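You operate a simulated robot arm through the tools that you are given. There is no shell and no other tool. Be economical: measure what you need, move in short steps, check, and stop when the job is done.

You are at the controls of a simulated two-armed robot. One attempt, no reset.

TASK
Take the cap off the pouch that says "sea salt" on the middle of the counter and lay it down there.

It is judged by the outcome, as a careful person would: the job done as asked, and still so three seconds after it is handed in. It fails if anything else is knocked over, pushed out of place, dropped, spilled or broken. Lids that push on must go on centred and level and be pressed home; caps that screw on are set level and turned clockwise until they are tight.

THE ROBOT
Two 6-joint arms with two-finger grippers on one trunk, on a base that drives. Base frame: it is fixed to the floor where the robot stands at the start and does not move with it; the origin is under the middle of the robot, x ahead of it, y to its left, z up. Readings come in mm, degrees, newtons and seconds.
The left shoulder is at the start at [30, 178, 1088], the right one opposite. With the tool pointing down near the work surface each hand reaches from about 460 to 840 mm from the robot's upright axis, wherever it stands, measured 20 degrees to its own side. Payload 2.54 kg a hand.
The TCP of each hand is the grasp point between the finger pads, 30 mm short of the fingertips. In the tool frame z runs along the fingers and y along their closing line. The gripper opens to 116 mm. The gripper's body begins 95 mm behind the TCP.
Orientation is told as [roll, pitch, yaw] about the base's x, y, z axes, in that order, counted from this pose: with the fingers straight down and closing along the base's y, the tool's x points along the base's -x, its y along +y and its z along -z.

THE INTERFACE
- The arms move only by the tool play_rows. It takes "left_rows", "right_rows" or both (then of equal length, played together; a hand with none holds still); each is text: rows parted by semicolons, each of 7 numbers parted by spaces: the opening, from 0 (shut) to 1 (fully open), then the shift along the tool's x, y, z in mm, then the turn, a rotation vector about the tool's x, y, z in degrees. In form: fingers tx ty tz rx ry rz; .... A call has 1 to 8 rows; each row shifts and turns the commanded pose from where the row before left it, along the tool's axes as they then stand. Each row takes 0.2 s and may step no farther than 50 mm and 8.6 degrees from the row before; otherwise, or with a gripper value out of range, the whole call is refused. Where a pose cannot be reached the arm comes as near as it can. A force on the tool above 40 N (or 10 N above the force at the start of the call, whichever is more), or a blocked arm, ends the call early, and 0.2 s more pass. Each finger travels about 153 mm/s and halts on what it meets, pressing with about 40 N; the grip force reading is that of the motor and also rises with nothing between the fingers. The clock runs only during rows and for 0.2 s after the last one: add rows that do not move to give the fingers time. It gives the time, the measured TCP pose, the force on the tool (base axes), the opening and the grip force at its end, in the units of the frame above (readings bear some noise), with the torque about the TCP (base axes, N m) and any sound that the robot's microphone picked up.
- Cameras (640 x 400 px; columns grow to the right, rows downward): "scene" is now at [31, 29.3, 1798.4]; the picture's right is [0.41, -0.91, 0.00], its down [-0.77, -0.35, -0.53] and it looks along [0.49, 0.22, -0.85] (base axes); focal length 290 px, centre (320, 200). "left" rides on the left gripper at [69, 15, -122] in its tool frame; the picture's right is [-0.21, 0.98, 0.00], its down [-0.83, -0.18, -0.53] and it looks along [-0.52, -0.11, 0.85] (tool axes); focal length 251 px, centre (320, 200). "right" rides on the right gripper at [69, -15, -122] in its tool frame; the picture's right is [0.21, 0.98, 0.00], its down [-0.83, 0.18, -0.53] and it looks along [-0.52, 0.11, 0.85] (tool axes); focal length 251 px, centre (320, 200). There is no depth. A picture from a camera that has moved, and an enlarged one, comes with that camera's place and axes in the base frame and with its lens.
- grab_frame(camera): a new picture of that camera. It takes no simulated time.
- slide_trunk(by): slides the trunk up (or, below 0, down) by that many mm; the arms and the scene camera ride with it, the base frame stays. It gives what a move gives, with no picture.
- roll_base(legs): drives the robot by 1 to 6 legs, each [ahead, left, turn to the left] in mm, mm and degrees, along the robot's own axes; the way and the turn of a leg run together, so that a leg with both is an arc; at most 1500 mm and 180 degrees a leg. The arms and the cameras ride along, it lands a little off, and it stops where it bumps. It gives what a move gives.
- turn_head(pan, tilt): turns the head with the scene camera to pan (to the left, within 143 degrees either way) and tilt (down, from -29 to 69), counted from straight ahead of the robot. It gives what a move gives.
- close_up(camera, box): a new picture of the part [left, top, right, bottom] of that camera's present view, enlarged. It takes no simulated time.
- finish_job(): hands the job in; it is judged then, once.

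Work in short steps. Places have to be worked out from the pictures, the camera data and where the tool is seen: move nearer, look again, correct. Check each grasp and each placing, and mend what went wrong. You have 120 turns and 88 pictures in all, those below and enlarged ones among them. Open the grippers and draw the arms clear of the work before you hand the job in, unless the task says otherwise; then end with one line.

The tools are called after ">>>" as a command line: name --argument value ..., lists and objects as JSON in quotes. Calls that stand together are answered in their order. play_rows: Moves the arms, as the interface text tells. Its arguments: {"type":"object","properties":{"left_rows":{"type":"string"},"right_rows":{"type":"string"}},"required":[]} The other tools are called the same way: slide_trunk (by) slides the trunk up or down; roll_base (legs) drives the base; turn_head (pan, tilt) turns the head that bears the scene camera; grab_frame (camera) takes a picture; close_up (camera, box) takes an enlarged picture of a part of a camera's view; finish_job () hands the job in.

At the start:

```text
time: 0.0
left_tcp_pos: [322.8, 384.5, 1208.0]
left_orientation: [0.0, 0.0, 0.0]
left_contact_force: [-0.1, 0.5, -0.6]
left_torque: [0.01, 0.02, 0.02]
left_grip_width: 115.8
left_finger_force: 0.0
right_tcp_pos: [360.3, 53.3, 1187.8]
right_orientation: [0.0, 0.0, 0.0]
right_contact_force: [-0.2, -0.5, -0.1]
right_torque: [-0.04, 0.01, 0.0]
right_grip_width: 116.0
right_finger_force: 0.1
trunk travel left (down, up): [-300.0, 240.0]
robot x, y, heading: [2.3, 0.6, -0.0]
head pan, tilt: [24.1, 57.9]
```

scene: 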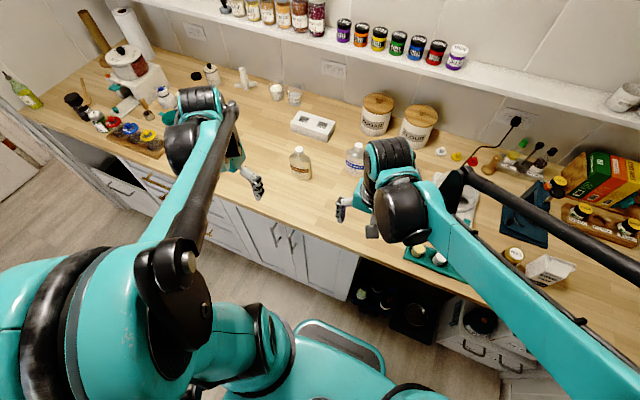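
right: 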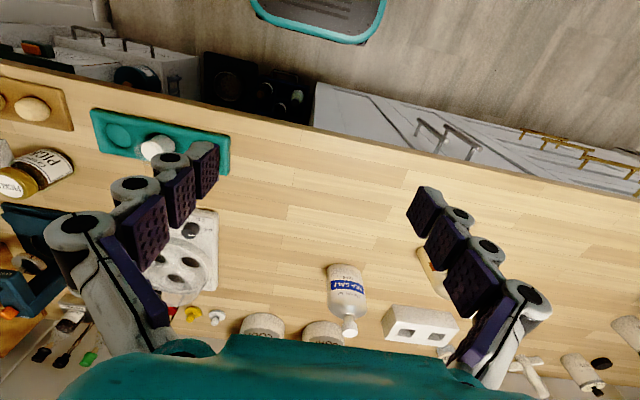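
left: 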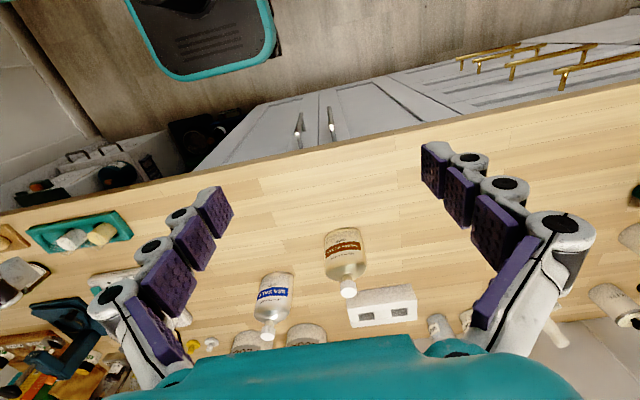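

The blue-labelled container ahead seems to be the sea salt one; I enlarge it to read the label and see the cap.

>>> close_up --camera "scene" --box '[260, 80, 460, 205]'

>>> close_up --camera "left" --box '[220, 210, 420, 335]'

>>> close_up --camera "right" --box '[270, 230, 430, 350]'

```text
3.20 times, centred on (360, 142) of scene
camera zoom: at [31.0, 29.3, 1798.4], right [0.41, -0.91, 0.0], down [-0.77, -0.35, -0.53], along [0.49, 0.22, -0.85], focal length 930 px, centre (192, 384)
```

zoom: 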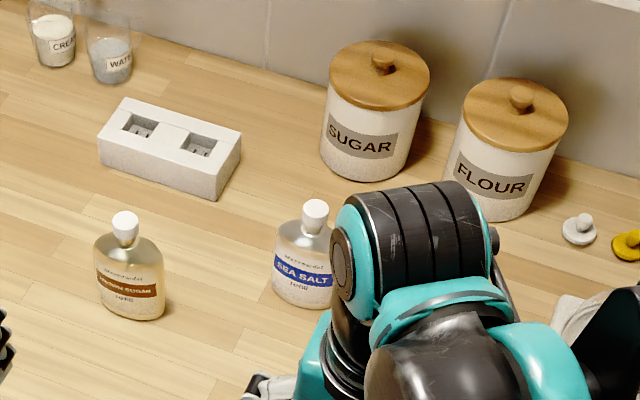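

```text
3.20 times, centred on (320, 272) of left
camera zoom: at [254.2, 398.7, 1329.4], right [0.21, 0.98, 0.0], down [0.83, -0.18, 0.53], along [0.52, -0.11, -0.85], focal length 805 px, centre (320, -32)
```

zoom: 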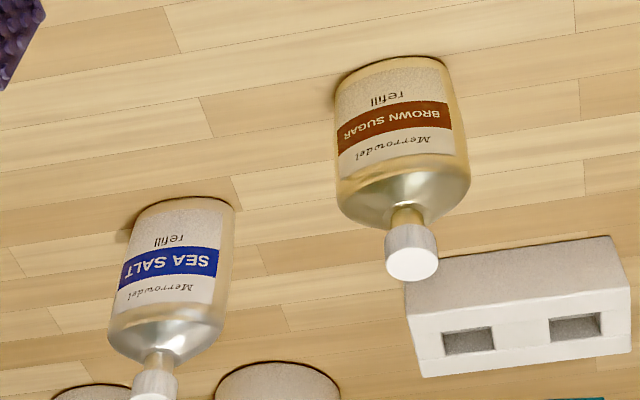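

```text
3.33 times, centred on (350, 290) of right
camera zoom: at [292.7, 37.3, 1310.7], right [-0.21, 0.98, 0.0], down [0.83, 0.18, 0.53], along [0.52, 0.11, -0.85], focal length 838 px, centre (220, -100)
```

zoom: 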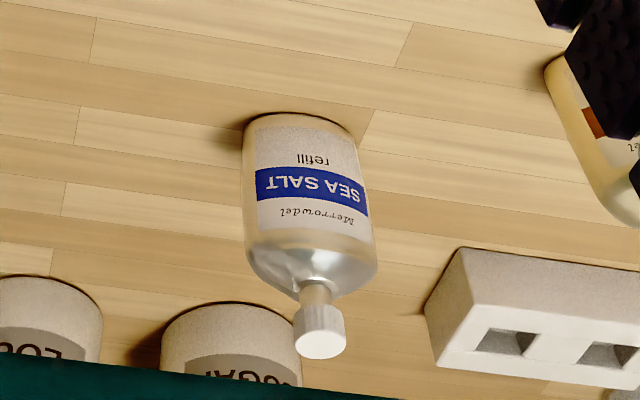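

Sea salt is the blue-labelled spout pouch with a ribbed screw cap. I place the cap top near (726, 187, 1040) and the counter near z 880. I drive left so that both hands can reach it.

>>> roll_base --legs '[[0, 190, 0]]'

>>> turn_head --pan 0 --tilt 50

>>> grab_frame --camera "scene"

>>> grab_frame --camera "left"

```text
time: 1.6
left_tcp_pos: [323.2, 577.2, 1208.4]
left_orientation: [0.0, 0.0, 0.0]
left_contact_force: [-0.6, -0.7, 0.2]
left_torque: [-0.03, -0.01, -0.01]
left_grip_width: 116.0
left_finger_force: 0.0
right_tcp_pos: [359.8, 245.6, 1187.6]
right_orientation: [0.0, 0.0, 0.0]
right_contact_force: [-0.5, -0.2, 0.2]
right_torque: [-0.04, -0.01, 0.05]
right_grip_width: 115.9
right_finger_force: 0.0
trunk travel left (down, up): [-300.0, 240.0]
robot x, y, heading: [-1.5, 191.3, 0.2]
head pan, tilt: [24.1, 57.9]
```

```text
time: 2.4
left_tcp_pos: [322.8, 575.5, 1208.6]
left_orientation: [0.1, 0.0, 0.0]
left_contact_force: [-0.3, -0.4, 0.0]
left_torque: [0.0, 0.0, 0.01]
left_grip_width: 116.1
left_finger_force: 0.0
right_tcp_pos: [360.0, 245.7, 1188.1]
right_orientation: [0.0, 0.0, -0.1]
right_contact_force: [-0.2, 0.8, 0.0]
right_torque: [0.03, 0.03, 0.01]
right_grip_width: 115.9
right_finger_force: 0.1
trunk travel left (down, up): [-300.0, 240.0]
robot x, y, heading: [3.2, 193.9, 0.4]
head pan, tilt: [0.0, 50.0]
```

```text
81 pictures are left
camera scene: at [45.0, 192.9, 1808.5], right [0.0, -1.0, 0.0], down [-0.77, 0.0, -0.64], along [0.64, 0.0, -0.77], focal length 290 px, centre (320, 200)
```

scene: 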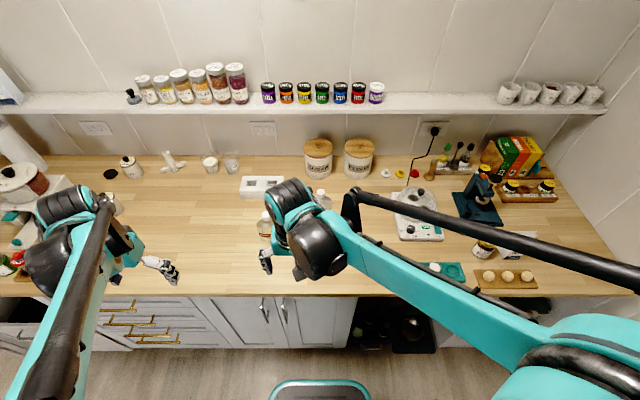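

```text
80 pictures are left
camera left: at [254.3, 590.4, 1329.5], right [0.21, 0.98, 0.0], down [0.83, -0.18, 0.53], along [0.52, -0.11, -0.85], focal length 251 px, centre (320, 200)
```

left: 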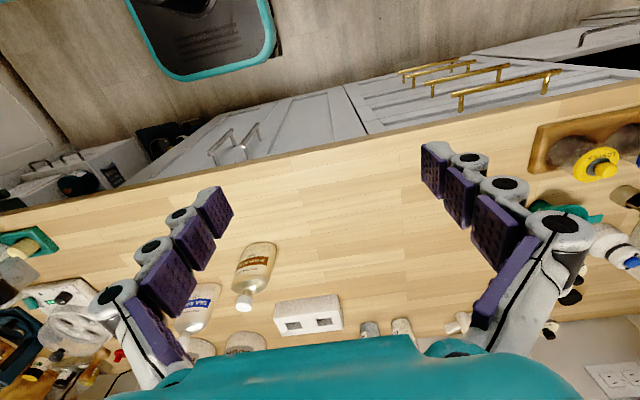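

The brown sugar pouch stands near (634, 370), on the left hand's front side. So the right hand will hold the neck with fingers horizontal from the front right, and the left hand will unscrew from above. I first move the right hand forward and tip it to horizontal, keeping it high.

>>> play_rows --right_rows "1 -45 -24 0 0 0 0;1 -45 -24 0 0 0 0;1 -45 -24 0 0 0 0;1 -45 -24 0 0 0 0;1 0 0 0 0 -8.5 0;1 0 0 0 0 -8.5 0;1 0 0 0 0 -8.5 0;1 0 0 0 0 -8.5 0"

>>> play_rows --right_rows "1 0 0 0 0 -8 0;1 0 0 0 0 -8 0;1 0 0 0 0 -8 0;1 0 0 0 0 -8 0;1 0 0 0 0 -8 0;1 0 0 0 0 -8 0;1 0 0 0 0 -8 0;1 0 0 0 0 0 0"

>>> grab_frame --camera "right"

>>> grab_frame --camera "scene"

```text
refused: row 1 steps farther than a row can; nothing moved
```

```text
time: 4.2
left_tcp_pos: [324.0, 576.0, 1208.5]
left_orientation: [0.0, 0.0, -0.1]
left_contact_force: [1.3, -0.3, -0.8]
left_torque: [-0.04, -0.01, 0.0]
left_grip_width: 116.2
left_finger_force: 0.0
right_tcp_pos: [358.7, 243.9, 1187.0]
right_orientation: [0.0, -56.2, 0.0]
right_contact_force: [0.3, -0.2, -0.5]
right_torque: [0.0, -0.03, 0.06]
right_grip_width: 115.9
right_finger_force: 0.0
trunk travel left (down, up): [-300.0, 240.0]
robot x, y, heading: [-5.0, 192.5, -0.3]
head pan, tilt: [0.0, 50.0]
```

```text
79 pictures are left
camera right: at [221.7, 228.8, 1199.6], right [-0.12, 0.98, -0.18], down [0.02, 0.18, 0.98], along [0.99, 0.11, -0.04], focal length 251 px, centre (320, 200)
```

right: 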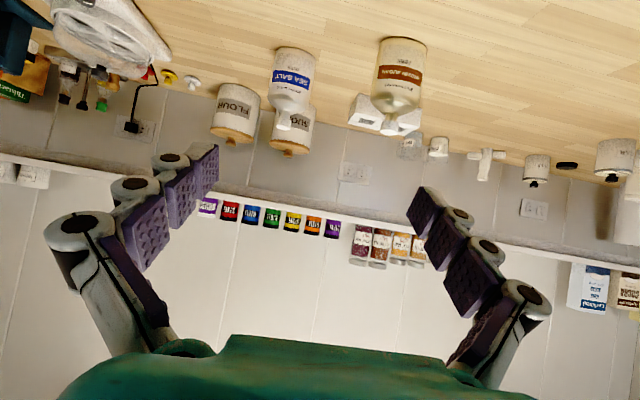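

```text
78 pictures are left
camera scene: at [44.8, 192.6, 1808.5], right [0.0, -1.0, 0.0], down [-0.77, 0.0, -0.64], along [0.64, 0.0, -0.77], focal length 290 px, centre (320, 200)
```

scene: 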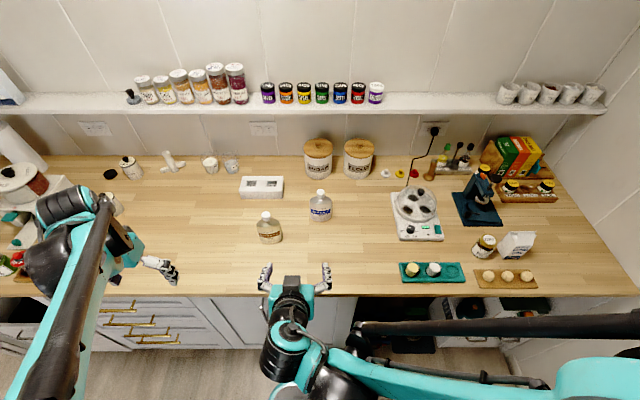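

The view of both pouches is now clear. I finish tipping the right hand to horizontal, yaw it by about 15° to the left and move it to the right of the pouch's front.

>>> play_rows --right_rows "1 0 0 0 0 -8.5 0;1 0 0 0 0 -8.5 0;1 0 0 0 0 -8.4 0;1 0 0 0 0 -8.4 0;1 0 -45 0 0 0 0;1 0 -45 0 0 0 0;1 0 0 0 -7.5 0 0;1 0 0 0 -7.5 0 0"

>>> close_up --camera "scene" --box '[240, 170, 370, 255]'

```text
time: 6.2
left_tcp_pos: [323.3, 576.2, 1208.3]
left_orientation: [0.0, 0.0, 0.0]
left_contact_force: [-0.3, 0.3, -0.2]
left_torque: [-0.05, 0.01, 0.01]
left_grip_width: 116.2
left_finger_force: 0.1
right_tcp_pos: [403.0, 210.6, 1297.3]
right_orientation: [-8.0, -89.9, 22.9]
right_contact_force: [0.2, 0.7, 0.1]
right_torque: [0.0, 0.02, -0.07]
right_grip_width: 115.8
right_finger_force: 0.1
right hand out of reach, approached as far as the arm can: row 2, 3, 4, 5, 6
trunk travel left (down, up): [-300.0, 240.0]
robot x, y, heading: [-4.8, 189.8, 0.1]
head pan, tilt: [0.0, 50.0]
stopped in row 8 (right hand): the arm was blocked; the commanded pose is now the measured one
```

```text
4.71 times, centred on (305, 212) of scene
camera zoom: at [45.4, 194.9, 1808.4], right [0.0, -1.0, 0.0], down [-0.77, 0.0, -0.64], along [0.64, 0.0, -0.77], focal length 1367 px, centre (391, 141)
```

zoom: 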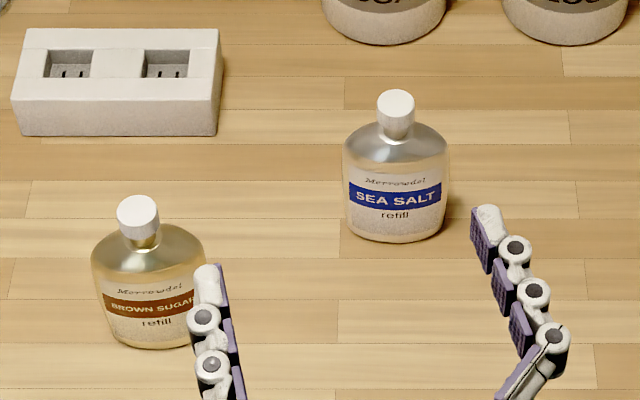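

The arm was too folded near the body; the pose is now horizontal at about 15° yaw and high up. I move forward and right, then down a bit.

>>> play_rows --right_rows "1 0 -21 35 0 0 0;1 0 -21 35 0 0 0;1 0 -21 35 0 0 0;1 0 -22 35 0 0 0;1 0 -22 35 0 0 0;1 45 0 0 0 0 0;1 45 0 0 0 0 0;1 45 0 0 0 0 0"

>>> grab_frame --camera "scene"

>>> grab_frame --camera "right"

```text
time: 8.0
left_tcp_pos: [324.5, 576.0, 1208.4]
left_orientation: [-0.1, 0.1, 0.0]
left_contact_force: [0.6, 0.4, 0.0]
left_torque: [-0.03, 0.0, 0.01]
left_grip_width: 116.1
left_finger_force: 0.0
right_tcp_pos: [636.9, 157.0, 1222.9]
right_orientation: [9.1, -89.5, 5.9]
right_contact_force: [-0.2, 0.3, 0.0]
right_torque: [-0.02, 0.0, -0.01]
right_grip_width: 115.8
right_finger_force: 0.0
right hand out of reach, approached as far as the arm can: row 7, 8
trunk travel left (down, up): [-300.0, 240.0]
robot x, y, heading: [1.3, 191.3, -0.3]
head pan, tilt: [0.0, 50.0]
```

```text
76 pictures are left
camera scene: at [46.9, 193.4, 1808.4], right [0.0, -1.0, 0.0], down [-0.77, 0.0, -0.64], along [0.64, 0.0, -0.77], focal length 290 px, centre (320, 200)
```

scene: 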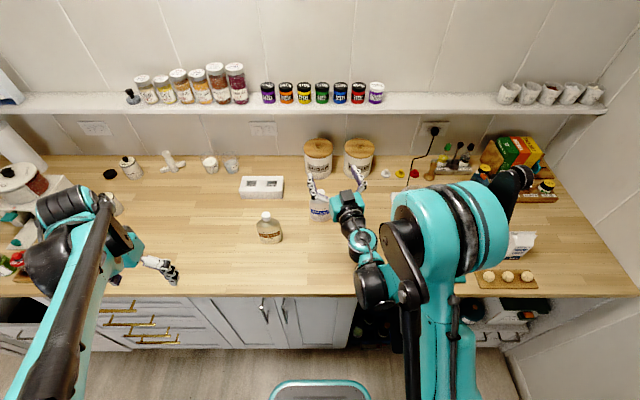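

```text
75 pictures are left
camera right: at [524.4, 109.5, 1155.2], right [-0.25, 0.94, -0.21], down [-0.56, 0.04, 0.83], along [0.79, 0.33, 0.52], focal length 251 px, centre (320, 200)
```

right: 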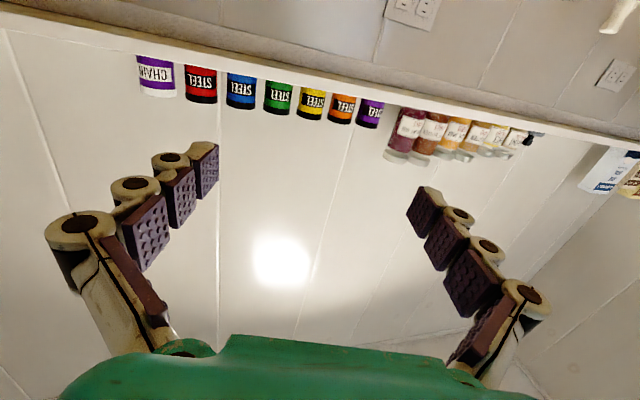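

Horizontal is only reachable about 135 mm above the shoulder, so I back off slightly and slide the trunk down to bring the right hand to neck height.

>>> play_rows --right_rows "1 0 0 -40 0 0 0"

>>> slide_trunk --by -190

>>> grab_frame --camera "right"

>>> grab_frame --camera "scene"

```text
time: 8.4
left_tcp_pos: [321.0, 575.7, 1209.4]
left_orientation: [0.0, -0.1, -0.1]
left_contact_force: [-0.7, -0.7, 0.4]
left_torque: [0.03, -0.01, -0.01]
left_grip_width: 116.0
left_finger_force: 0.1
right_tcp_pos: [604.3, 150.3, 1243.2]
right_orientation: [1.2, -89.9, 13.7]
right_contact_force: [-0.8, -1.5, 0.2]
right_torque: [0.0, 0.01, 0.02]
right_grip_width: 116.2
right_finger_force: 0.0
right hand out of reach, approached as far as the arm can: row 1
trunk travel left (down, up): [-300.0, 240.0]
robot x, y, heading: [5.0, 194.1, 0.1]
head pan, tilt: [0.0, 50.0]
```

```text
time: 10.5
left_tcp_pos: [323.3, 575.8, 1018.5]
left_orientation: [0.0, 0.0, 0.0]
left_contact_force: [-0.3, -0.6, -0.3]
left_torque: [0.03, 0.01, 0.01]
left_grip_width: 116.1
left_finger_force: 0.1
right_tcp_pos: [606.8, 150.1, 1052.0]
right_orientation: [7.4, -89.7, 7.5]
right_contact_force: [-0.4, 0.6, 0.4]
right_torque: [0.01, 0.01, -0.01]
right_grip_width: 116.1
right_finger_force: 0.0
trunk travel left (down, up): [-110.0, 430.0]
robot x, y, heading: [1.8, 190.5, -0.1]
head pan, tilt: [0.0, 50.0]
```

```text
74 pictures are left
camera right: at [494.3, 103.4, 984.6], right [-0.25, 0.94, -0.21], down [-0.56, 0.04, 0.83], along [0.79, 0.33, 0.52], focal length 251 px, centre (320, 200)
```

right: 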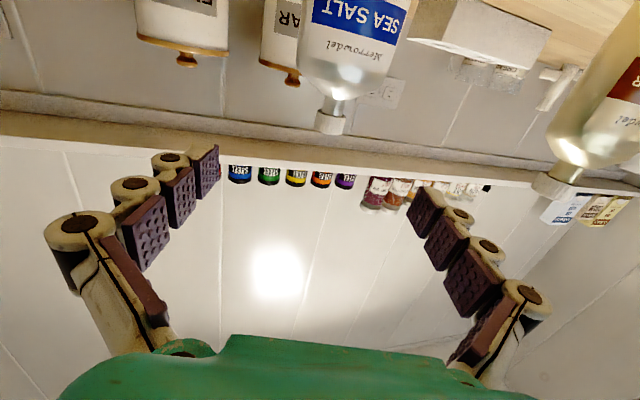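

```text
73 pictures are left
camera scene: at [44.9, 193.2, 1618.6], right [0.0, -1.0, 0.0], down [-0.77, 0.0, -0.64], along [0.64, 0.0, -0.77], focal length 290 px, centre (320, 200)
```

scene: 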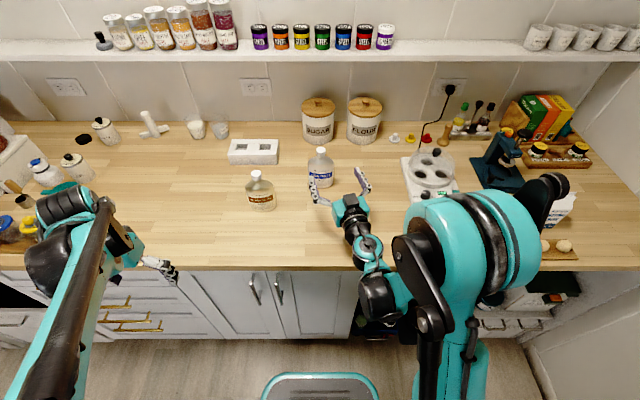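

Now the right wrist camera sees the neck from the side; I enlarge it there.

>>> close_up --camera "right" --box '[270, 40, 430, 140]'

>>> close_up --camera "scene" --box '[280, 130, 400, 220]'

```text
4.00 times, centred on (350, 90) of right
camera zoom: at [494.3, 103.4, 984.6], right [-0.25, 0.94, -0.21], down [-0.56, 0.04, 0.83], along [0.79, 0.33, 0.52], focal length 1006 px, centre (200, 640)
```

zoom: 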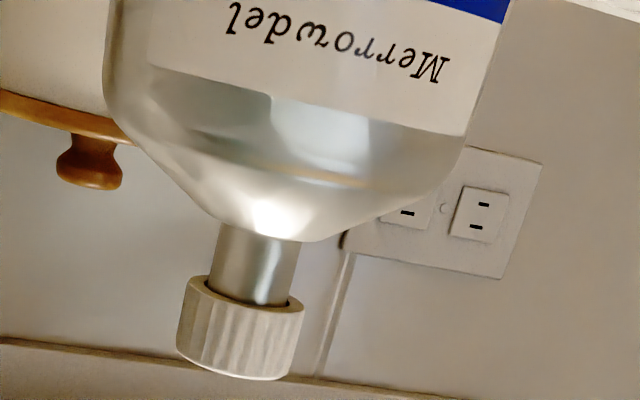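

```text
4.44 times, centred on (340, 175) of scene
camera zoom: at [44.9, 193.2, 1618.6], right [0.0, -1.0, 0.0], down [-0.77, 0.0, -0.64], along [0.64, 0.0, -0.77], focal length 1291 px, centre (231, 311)
```

zoom: 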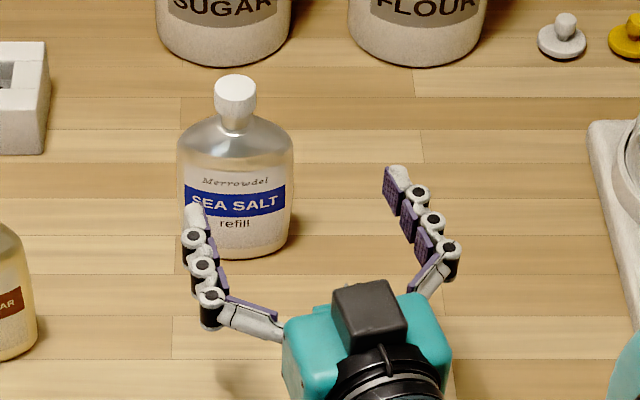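

The neck is about 18 mm wide and 14 mm tall (z about 1023–1037), the cap 27 mm wide. The pouch is flat along x, so its shoulder falls off steeply there. I'll grip the neck with the fingers straddling it front to back, coming in from the right at about 60° yaw. First I shift right, then yaw.

>>> play_rows --right_rows "1 0 -25 0 0 0 0;1 0 -25 0 0 0 0;1 0 0 0 -8.4 0 0;1 0 0 0 -8.4 0 0;1 0 0 0 -8.4 0 0;1 0 0 0 -8.4 0 0;1 0 0 0 -8.4 0 0;1 0 0 0 0 0 0"

>>> grab_frame --camera "right"

>>> grab_frame --camera "scene"

```text
time: 12.3
left_tcp_pos: [322.8, 576.2, 1019.0]
left_orientation: [0.0, -0.1, 0.1]
left_contact_force: [-0.8, 0.2, -0.2]
left_torque: [0.01, -0.02, 0.0]
left_grip_width: 116.1
left_finger_force: 0.0
right_tcp_pos: [619.6, 102.2, 1052.2]
right_orientation: [46.6, -89.7, 10.4]
right_contact_force: [0.1, -0.5, -0.1]
right_torque: [0.0, 0.02, -0.03]
right_grip_width: 115.9
right_finger_force: 0.1
trunk travel left (down, up): [-110.0, 430.0]
robot x, y, heading: [-3.2, 189.9, -0.1]
head pan, tilt: [0.0, 50.0]
```

```text
70 pictures are left
camera right: at [567.3, -9.7, 984.5], right [-0.82, 0.53, -0.21], down [-0.44, -0.35, 0.83], along [0.37, 0.77, 0.52], focal length 251 px, centre (320, 200)
```

right: 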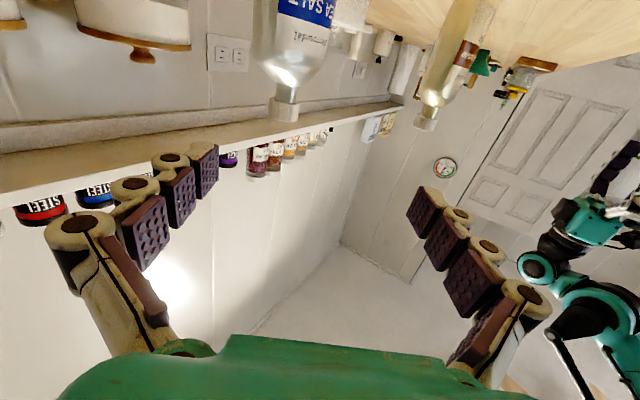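

```text
69 pictures are left
camera scene: at [44.6, 193.5, 1618.5], right [0.0, -1.0, 0.0], down [-0.77, 0.0, -0.64], along [0.64, 0.0, -0.77], focal length 290 px, centre (320, 200)
```

scene: 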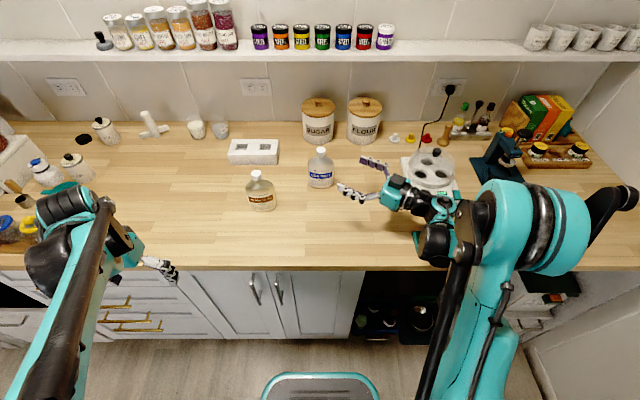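

Good: the yaw is about 57° and the path is free. I take a zoom for a side measurement of neck and cap from this angle.

>>> close_up --camera "right" --box '[235, 40, 363, 120]'

```text
5.00 times, centred on (299, 80) of right
camera zoom: at [567.3, -9.7, 984.5], right [-0.82, 0.53, -0.21], down [-0.44, -0.35, 0.83], along [0.37, 0.77, 0.52], focal length 1257 px, centre (425, 800)
```

zoom: 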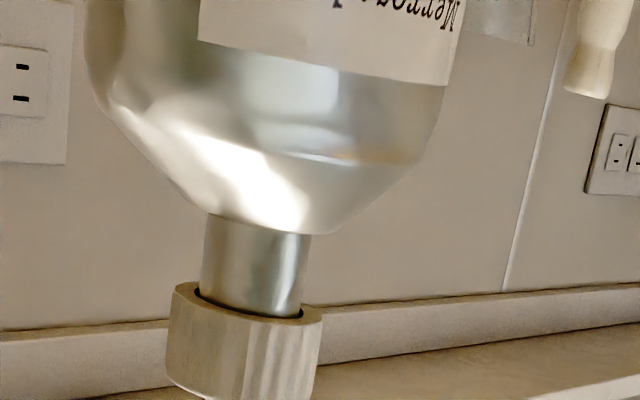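

From two views the neck axis is at (726, 190), shoulder z about 1024, cap bottom about 1039. Since the fingers are 22 mm wide and the neck 15 mm tall, I'll come in about 35° tilted down so that only the finger ends clasp the neck under the cap. I tilt now and move to a standoff.

>>> play_rows --right_rows "0.8 0 0 0 0 8.5 0;0.7 0 0 0 0 8.5 0;0.6 0 0 0 0 8.5 0;0.55 0 0 0 0 8.5 0;0.55 -22 -20 13 0 1 0;0.55 -22.6 -21 14 0 0 0;0.55 0 0 0 0 0 0"

>>> grab_frame --camera "right"

>>> close_up --camera "scene" --box '[280, 130, 440, 230]'

```text
time: 13.9
left_tcp_pos: [323.0, 575.2, 1018.2]
left_orientation: [0.1, 0.1, 0.0]
left_contact_force: [-0.3, -0.2, 0.0]
left_torque: [0.01, -0.01, 0.04]
left_grip_width: 116.1
left_finger_force: 0.0
right_tcp_pos: [679.8, 119.2, 1071.9]
right_orientation: [0.5, -54.8, 56.7]
right_contact_force: [-0.4, -0.1, 0.1]
right_torque: [-0.01, -0.03, -0.02]
right_grip_width: 63.8
right_finger_force: 0.0
trunk travel left (down, up): [-110.0, 430.0]
robot x, y, heading: [0.8, 192.2, 0.0]
head pan, tilt: [0.0, 50.0]
```

```text
67 pictures are left
camera right: at [619.2, -7.1, 1087.5], right [-0.89, 0.43, -0.17], down [-0.13, 0.13, 0.98], along [0.44, 0.89, -0.06], focal length 251 px, centre (320, 200)
```

right: 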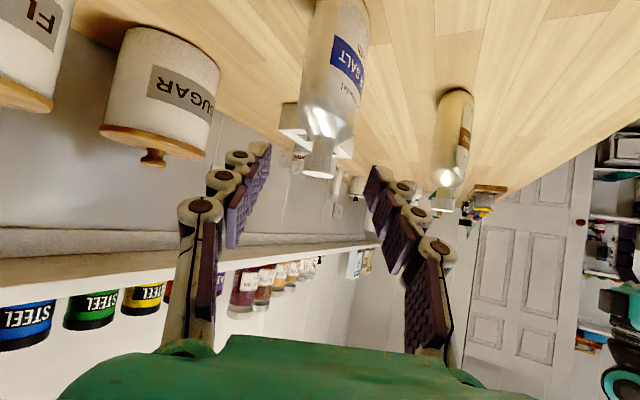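

```text
4.00 times, centred on (360, 180) of scene
camera zoom: at [44.6, 193.0, 1618.5], right [0.0, -1.0, 0.0], down [-0.77, 0.0, -0.64], along [0.64, 0.0, -0.77], focal length 1162 px, centre (160, 280)
```

zoom: 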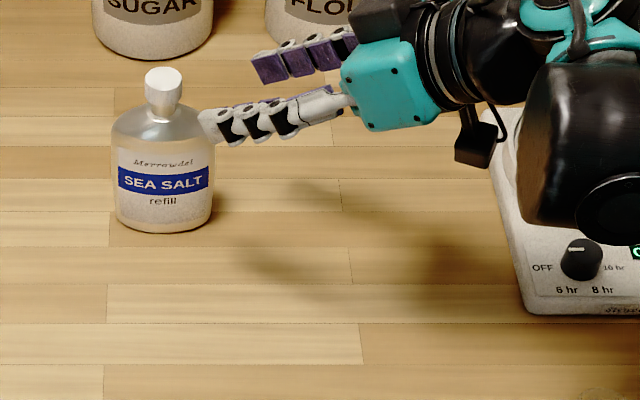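

I check the target from this new angle with an enlargement.

>>> close_up --camera "right" --box '[240, 85, 400, 185]'

```text
4.00 times, centred on (320, 135) of right
camera zoom: at [619.2, -7.1, 1087.5], right [-0.89, 0.43, -0.17], down [-0.13, 0.13, 0.98], along [0.44, 0.89, -0.06], focal length 1006 px, centre (320, 460)
```

zoom: 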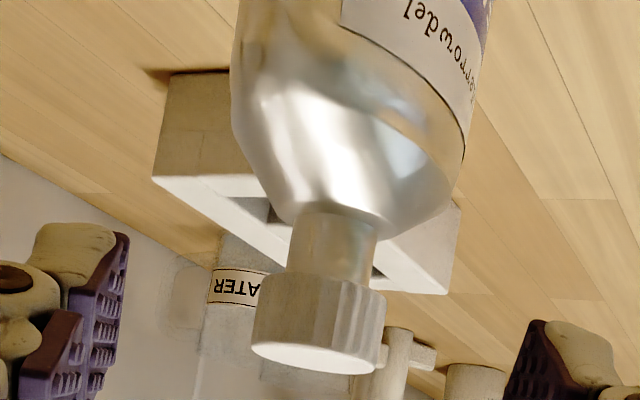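

The axis comes out at (724.5, 190.5), cap z 1036–1052, shoulder about 1022. The straight advance is about 60 mm along the fingers; I do 48 first and look.

>>> play_rows --right_rows "0.55 0 1 24 0 0 0;0.55 0 0 24 0 0 0;0.55 0 0 0 0 0 0"

>>> close_up --camera "right" --box '[200, 60, 440, 210]'

>>> close_up --camera "scene" --box '[290, 130, 386, 190]'

```text
time: 14.7
left_tcp_pos: [323.3, 574.7, 1018.6]
left_orientation: [0.0, 0.0, 0.1]
left_contact_force: [-0.1, 0.1, -0.4]
left_torque: [-0.03, -0.05, 0.04]
left_grip_width: 116.1
left_finger_force: 0.1
right_tcp_pos: [699.3, 154.5, 1044.7]
right_orientation: [0.3, -54.8, 56.7]
right_contact_force: [0.1, 0.7, 0.8]
right_torque: [0.04, 0.01, 0.03]
right_grip_width: 63.9
right_finger_force: 0.1
trunk travel left (down, up): [-110.0, 430.0]
robot x, y, heading: [4.4, 191.9, 0.1]
head pan, tilt: [0.0, 50.0]
```

```text
2.67 times, centred on (320, 135) of right
camera zoom: at [638.4, 28.0, 1060.0], right [-0.89, 0.43, -0.17], down [-0.13, 0.13, 0.98], along [0.44, 0.89, -0.06], focal length 670 px, centre (320, 373)
```

zoom: 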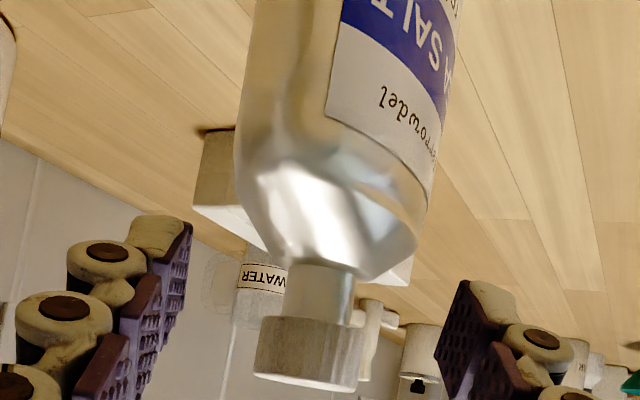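

```text
6.67 times, centred on (338, 160) of scene
camera zoom: at [44.7, 193.0, 1618.5], right [0.0, -1.0, 0.0], down [-0.77, 0.0, -0.64], along [0.64, 0.0, -0.77], focal length 1936 px, centre (200, 467)
```

zoom: 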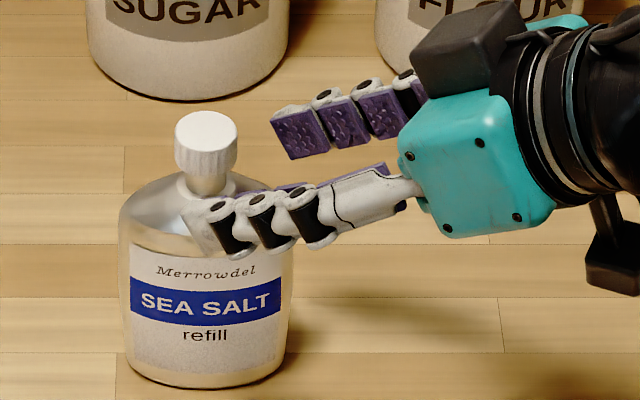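

Well aligned. I go the last 12 mm, then close step by step.

>>> play_rows --right_rows "0.55 0 0 12 0 0 0;0.45 0 0 0 0 0 0;0.35 0 0 0 0 0 0;0.28 0 0 0 0 0 0;0.28 0 0 0 0 0 0"

>>> close_up --camera "right" --box '[200, 60, 440, 210]'

>>> close_up --camera "scene" --box '[290, 130, 386, 190]'

```text
time: 15.9
left_tcp_pos: [323.3, 576.9, 1018.1]
left_orientation: [0.0, 0.0, 0.0]
left_contact_force: [0.1, -1.0, 0.2]
left_torque: [0.02, -0.01, 0.03]
left_grip_width: 116.0
left_finger_force: 0.1
right_tcp_pos: [704.0, 161.8, 1037.6]
right_orientation: [0.4, -54.8, 56.8]
right_contact_force: [-0.7, -0.2, -0.6]
right_torque: [0.03, 0.0, -0.01]
right_grip_width: 32.2
right_finger_force: 0.1
trunk travel left (down, up): [-110.0, 430.0]
robot x, y, heading: [0.4, 190.8, 0.2]
head pan, tilt: [0.0, 50.0]
```

```text
2.67 times, centred on (320, 135) of right
camera zoom: at [643.6, 36.0, 1052.8], right [-0.89, 0.43, -0.17], down [-0.13, 0.13, 0.98], along [0.44, 0.89, -0.06], focal length 670 px, centre (320, 373)
```

zoom: 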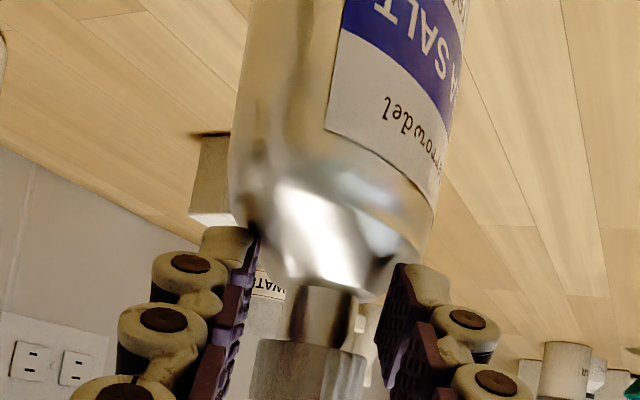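

```text
6.67 times, centred on (338, 160) of scene
camera zoom: at [45.1, 193.2, 1618.5], right [0.0, -1.0, 0.0], down [-0.77, 0.0, -0.64], along [0.64, 0.0, -0.77], focal length 1936 px, centre (200, 467)
```

zoom: 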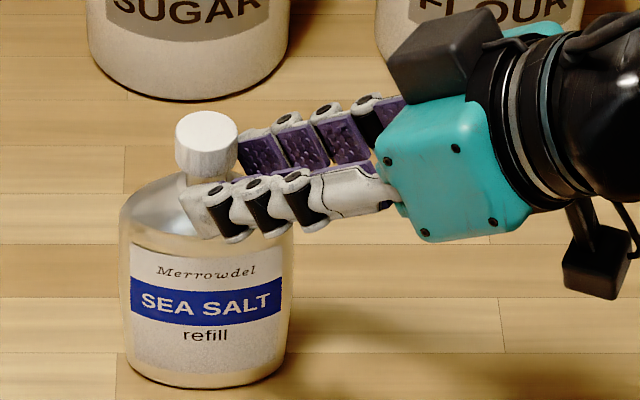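

No contact yet at 32 mm and the fingers sit at neck height. I go on closing slowly.

>>> play_rows --right_rows "0.24 0 0 0 0 0 0;0.21 0 0 0 0 0 0;0.18 0 0 0 0 0 0;0.15 0 0 0 0 0 0;0.15 0 0 0 0 0 0"

>>> close_up --camera "right" --box '[200, 60, 440, 210]'

>>> close_up --camera "scene" --box '[290, 130, 386, 190]'

```text
time: 17.1
left_tcp_pos: [323.2, 575.7, 1018.7]
left_orientation: [0.0, -0.1, 0.0]
left_contact_force: [0.4, -0.9, 0.5]
left_torque: [0.0, -0.01, 0.01]
left_grip_width: 115.9
left_finger_force: 0.1
right_tcp_pos: [704.5, 161.3, 1038.4]
right_orientation: [0.3, -54.8, 56.7]
right_contact_force: [-1.4, -1.9, 4.2]
right_torque: [0.02, -0.07, 0.02]
right_grip_width: 17.5
right_finger_force: 0.0
trunk travel left (down, up): [-110.0, 430.0]
robot x, y, heading: [-0.4, 195.9, 0.1]
head pan, tilt: [0.0, 50.0]
```

```text
2.67 times, centred on (320, 135) of right
camera zoom: at [642.9, 35.8, 1053.2], right [-0.89, 0.43, -0.17], down [-0.13, 0.13, 0.98], along [0.44, 0.89, -0.06], focal length 670 px, centre (320, 373)
```

zoom: 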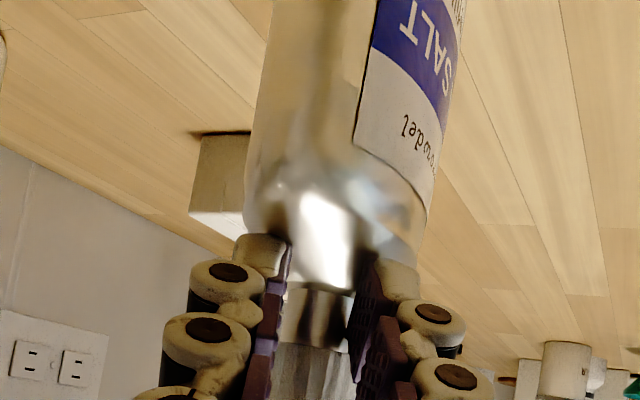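

```text
6.67 times, centred on (338, 160) of scene
camera zoom: at [44.2, 192.9, 1618.5], right [0.0, -1.0, 0.0], down [-0.77, 0.0, -0.64], along [0.64, 0.0, -0.77], focal length 1936 px, centre (200, 467)
```

zoom: 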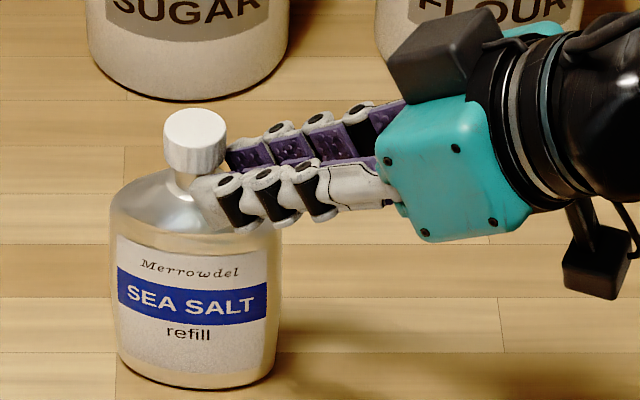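

The fingers only caught the near side of the neck and pushed the pouch a few millimetres away. I open again and look before going deeper.

>>> play_rows --right_rows "0.2 0 0 0 0 0 0;0.28 0 0 0 0 0 0;0.3 0 0 0 0 0 0;0.3 0 0 0 0 0 0"

>>> close_up --camera "right" --box '[240, 100, 400, 200]'

>>> close_up --camera "scene" --box '[290, 130, 386, 190]'

```text
time: 18.1
left_tcp_pos: [323.1, 576.4, 1018.4]
left_orientation: [0.0, 0.0, 0.0]
left_contact_force: [0.2, -0.5, -0.8]
left_torque: [0.04, 0.0, -0.01]
left_grip_width: 116.0
left_finger_force: 0.0
right_tcp_pos: [705.2, 161.9, 1039.0]
right_orientation: [0.4, -54.7, 56.7]
right_contact_force: [-0.3, -0.6, 0.2]
right_torque: [-0.01, -0.02, -0.05]
right_grip_width: 35.0
right_finger_force: 0.0
trunk travel left (down, up): [-110.0, 430.0]
robot x, y, heading: [1.5, 192.6, 0.0]
head pan, tilt: [0.0, 50.0]
```

```text
4.00 times, centred on (320, 150) of right
camera zoom: at [643.5, 36.0, 1052.9], right [-0.89, 0.43, -0.17], down [-0.13, 0.13, 0.98], along [0.44, 0.89, -0.06], focal length 1006 px, centre (320, 400)
```

zoom: 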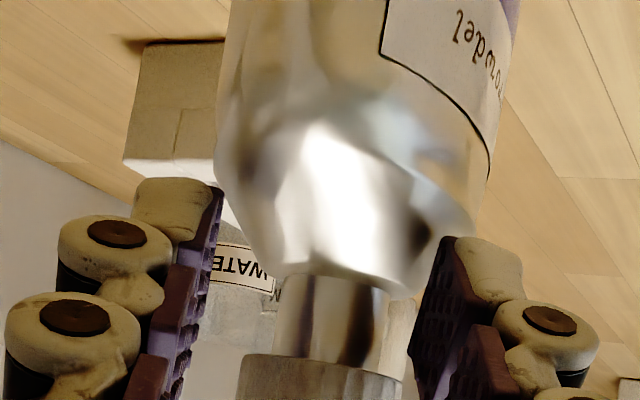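

```text
6.67 times, centred on (338, 160) of scene
camera zoom: at [45.1, 193.2, 1618.5], right [0.0, -1.0, 0.0], down [-0.77, 0.0, -0.64], along [0.64, 0.0, -0.77], focal length 1936 px, centre (200, 467)
```

zoom: 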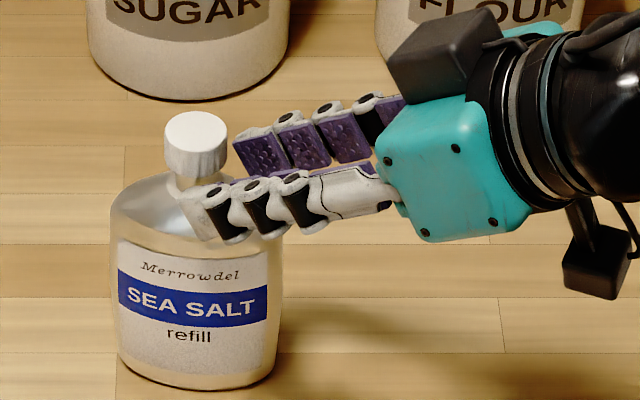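

The lower finger corners pushed on the shoulder. I'll instead let horizontal fingers pass fully on both sides of the neck base (about 75° yaw), which is balanced. I back off and reorient.

>>> play_rows --right_rows "0.4 0 0 -10 0 0 0;0.55 0 0 -30 0 0 0;0.55 0 0 -30 0 0 0;0.55 0 0 0 0 -8.5 0;0.55 0 0 0 0 -8.5 0;0.55 0 0 0 0 -8.5 0;0.55 0 0 0 0 -8.5 0;0.55 0 0 0 0 -1 0"

>>> play_rows --right_rows "0.55 0 0 0 -8.5 0 0;0.55 0 0 0 -8.5 0 0;0.55 0 0 0 0 0 0"

>>> grab_frame --camera "right"

>>> grab_frame --camera "scene"

```text
time: 19.9
left_tcp_pos: [322.9, 575.2, 1017.6]
left_orientation: [0.0, 0.0, 0.0]
left_contact_force: [0.8, -0.4, 1.1]
left_torque: [0.02, 0.01, 0.02]
left_grip_width: 115.9
left_finger_force: 0.1
right_tcp_pos: [673.7, 114.3, 1079.6]
right_orientation: [64.5, -89.9, -7.4]
right_contact_force: [0.5, -0.5, 0.6]
right_torque: [0.02, 0.0, 0.0]
right_grip_width: 63.7
right_finger_force: 0.0
trunk travel left (down, up): [-110.0, 430.0]
robot x, y, heading: [0.1, 191.7, 0.0]
head pan, tilt: [0.0, 50.0]
```

```text
time: 20.7
left_tcp_pos: [322.9, 576.2, 1018.6]
left_orientation: [0.0, 0.0, 0.1]
left_contact_force: [-0.1, -0.8, 0.3]
left_torque: [-0.01, 0.01, -0.02]
left_grip_width: 115.8
left_finger_force: 0.0
right_tcp_pos: [674.4, 114.4, 1079.1]
right_orientation: [67.1, -89.7, 7.0]
right_contact_force: [0.0, 0.4, -0.3]
right_torque: [0.01, 0.01, 0.0]
right_grip_width: 63.7
right_finger_force: 0.1
trunk travel left (down, up): [-110.0, 430.0]
robot x, y, heading: [-2.2, 195.1, 0.0]
head pan, tilt: [0.0, 50.0]
```

```text
56 pictures are left
camera right: at [656.8, -8.4, 1011.2], right [-0.94, 0.27, -0.21], down [-0.32, -0.46, 0.83], along [0.12, 0.84, 0.52], focal length 251 px, centre (320, 200)
```

right: 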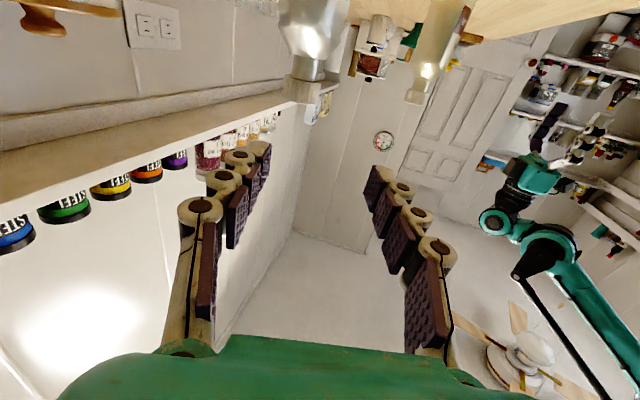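

```text
55 pictures are left
camera scene: at [44.7, 193.2, 1618.5], right [0.0, -1.0, 0.0], down [-0.77, 0.0, -0.64], along [0.64, 0.0, -0.77], focal length 290 px, centre (320, 200)
```

scene: 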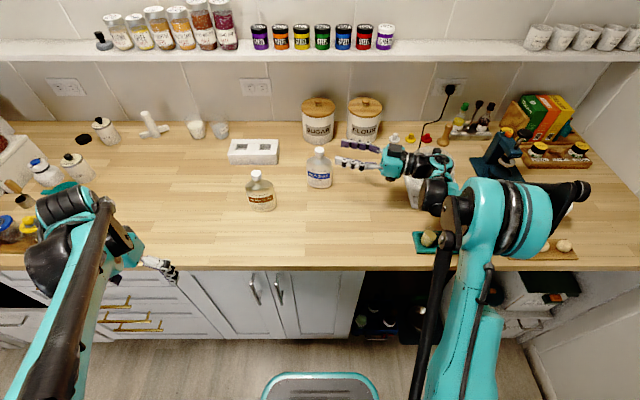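

Yaw is about 74°, which brings the wrist close to the domed appliance; I turn back by 8° for clearance and measure the neck again.

>>> play_rows --right_rows "0.55 0 0 0 8 0 0;0.55 0 0 0 0 0 0"

>>> close_up --camera "right" --box '[225, 0, 385, 100]'

>>> close_up --camera "scene" --box '[290, 130, 386, 190]'

```text
time: 21.3
left_tcp_pos: [323.4, 575.9, 1018.1]
left_orientation: [0.0, 0.0, 0.1]
left_contact_force: [0.1, -0.7, -0.6]
left_torque: [0.03, 0.01, -0.01]
left_grip_width: 116.1
left_finger_force: 0.1
right_tcp_pos: [675.4, 114.2, 1078.4]
right_orientation: [62.0, -89.7, 3.9]
right_contact_force: [-0.1, 0.5, -0.1]
right_torque: [0.02, -0.01, 0.02]
right_grip_width: 63.7
right_finger_force: 0.0
trunk travel left (down, up): [-110.0, 430.0]
robot x, y, heading: [-1.6, 193.2, -0.1]
head pan, tilt: [0.0, 50.0]
```

```text
4.00 times, centred on (305, 50) of right
camera zoom: at [640.7, -4.6, 1010.8], right [-0.89, 0.4, -0.21], down [-0.38, -0.41, 0.83], along [0.24, 0.82, 0.52], focal length 1006 px, centre (380, 800)
```

zoom: 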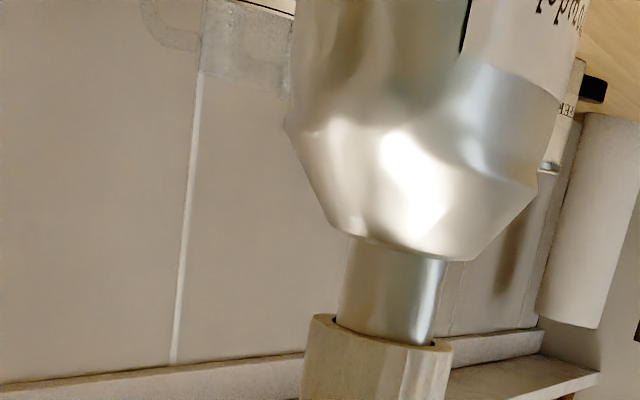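

```text
6.67 times, centred on (338, 160) of scene
camera zoom: at [46.0, 192.8, 1618.4], right [0.0, -1.0, 0.0], down [-0.77, 0.0, -0.64], along [0.64, 0.0, -0.77], focal length 1936 px, centre (200, 467)
```

zoom: 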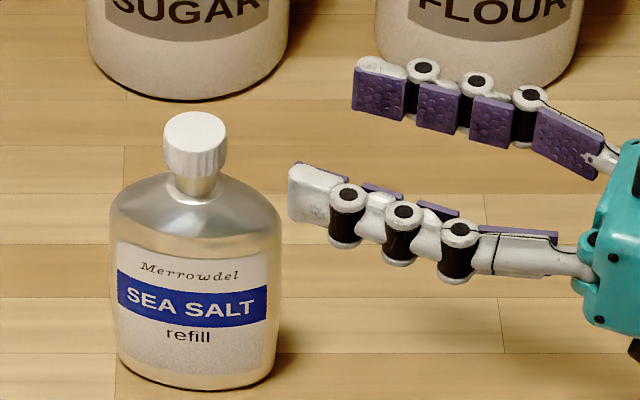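

The neck axis is now near (723.5, 195), shoulder 1023, cap bottom 1039. I lower to z 1026 at a standoff and then look.

>>> play_rows --right_rows "0.55 26 -5.7 4.2 0 0 0;0.55 26.5 -5.8 4.2 0 0 0;0.55 0 0 0 0 0 0"

>>> close_up --camera "scene" --box '[290, 120, 450, 220]'

```text
time: 22.1
left_tcp_pos: [322.6, 575.3, 1018.4]
left_orientation: [0.0, 0.1, 0.0]
left_contact_force: [0.5, 0.5, -0.3]
left_torque: [-0.05, 0.02, 0.01]
left_grip_width: 116.1
left_finger_force: 0.0
right_tcp_pos: [688.2, 117.9, 1028.2]
right_orientation: [58.5, -89.8, 7.3]
right_contact_force: [0.4, 0.0, -0.2]
right_torque: [0.01, -0.02, 0.02]
right_grip_width: 63.6
right_finger_force: 0.1
trunk travel left (down, up): [-110.0, 430.0]
robot x, y, heading: [1.0, 193.1, -0.1]
head pan, tilt: [0.0, 50.0]
```

```text
4.00 times, centred on (370, 170) of scene
camera zoom: at [44.9, 193.2, 1618.5], right [0.0, -1.0, 0.0], down [-0.77, 0.0, -0.64], along [0.64, 0.0, -0.77], focal length 1162 px, centre (120, 320)
```

zoom: 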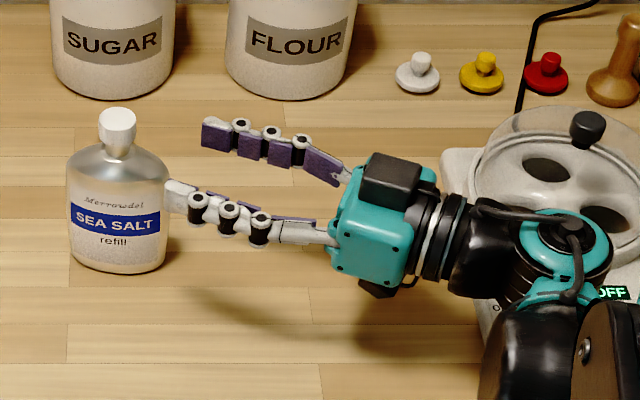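

Clear of the appliance. I advance in two halves, watching from the wrist camera.

>>> play_rows --right_rows "0.55 0 0 25 0 0 0;0.55 0 0 25 0 0 0;0.55 0 0 0 0 0 0"

>>> close_up --camera "right" --box '[200, 0, 440, 150]'

>>> close_up --camera "scene" --box '[290, 130, 386, 190]'

```text
time: 22.9
left_tcp_pos: [322.8, 576.3, 1019.5]
left_orientation: [0.0, 0.0, 0.0]
left_contact_force: [0.0, -0.8, 0.8]
left_torque: [-0.02, 0.01, -0.02]
left_grip_width: 116.0
left_finger_force: 0.1
right_tcp_pos: [709.4, 162.3, 1028.7]
right_orientation: [60.0, -89.6, 5.9]
right_contact_force: [0.6, 0.3, 0.7]
right_torque: [-0.05, 0.0, -0.01]
right_grip_width: 63.9
right_finger_force: 0.1
trunk travel left (down, up): [-110.0, 430.0]
robot x, y, heading: [2.1, 191.2, -0.2]
head pan, tilt: [0.0, 50.0]
```

```text
2.67 times, centred on (320, 75) of right
camera zoom: at [675.7, 44.2, 961.0], right [-0.89, 0.4, -0.21], down [-0.38, -0.41, 0.83], along [0.24, 0.82, 0.52], focal length 670 px, centre (320, 533)
```

zoom: 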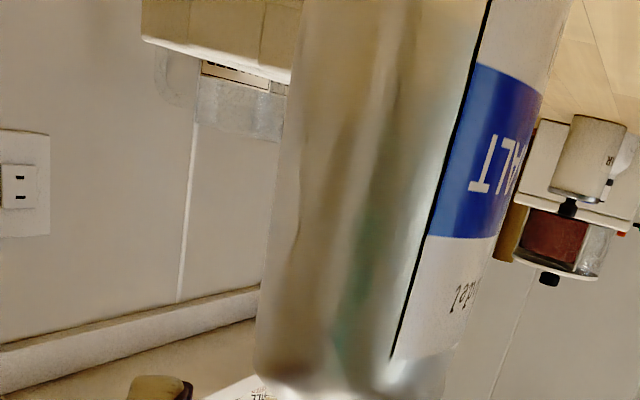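

```text
6.67 times, centred on (338, 160) of scene
camera zoom: at [44.9, 193.0, 1618.5], right [0.0, -1.0, 0.0], down [-0.77, 0.0, -0.64], along [0.64, 0.0, -0.77], focal length 1936 px, centre (200, 467)
```

zoom: 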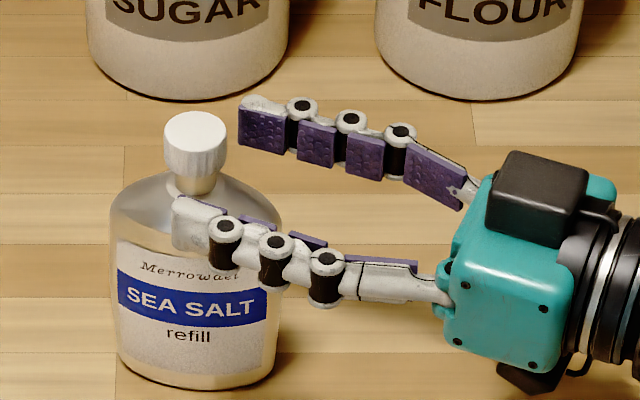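

The fingers are straddling the neck well. The height is 2–3 mm high, so I lower by 3 and advance 29 mm, then look.

>>> play_rows --right_rows "0.55 3 0 0 0 0 0;0.55 0 0 15 0 0 0;0.55 0 0 14 0 0 0;0.45 0 0 0 0 0 0;0.45 0 0 0 0 0 0"

>>> close_up --camera "scene" --box '[290, 130, 386, 190]'

```text
time: 24.1
left_tcp_pos: [323.2, 575.7, 1018.2]
left_orientation: [0.1, 0.0, 0.1]
left_contact_force: [0.1, -0.1, 0.1]
left_torque: [-0.01, 0.04, 0.02]
left_grip_width: 116.0
left_finger_force: 0.0
right_tcp_pos: [720.2, 189.2, 1023.2]
right_orientation: [58.2, -89.7, 7.8]
right_contact_force: [0.8, 0.2, -0.3]
right_torque: [0.0, -0.01, 0.03]
right_grip_width: 52.0
right_finger_force: 0.1
trunk travel left (down, up): [-110.0, 430.0]
robot x, y, heading: [3.2, 190.6, -0.1]
head pan, tilt: [0.0, 50.0]
```

```text
6.67 times, centred on (338, 160) of scene
camera zoom: at [45.1, 193.2, 1618.5], right [0.0, -1.0, 0.0], down [-0.77, 0.0, -0.64], along [0.64, 0.0, -0.77], focal length 1936 px, centre (200, 467)
```

zoom: 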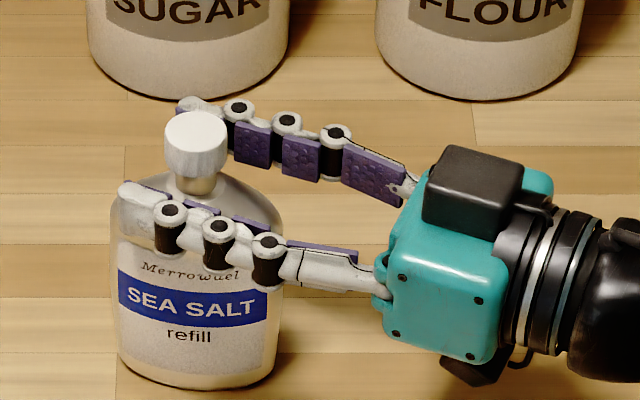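

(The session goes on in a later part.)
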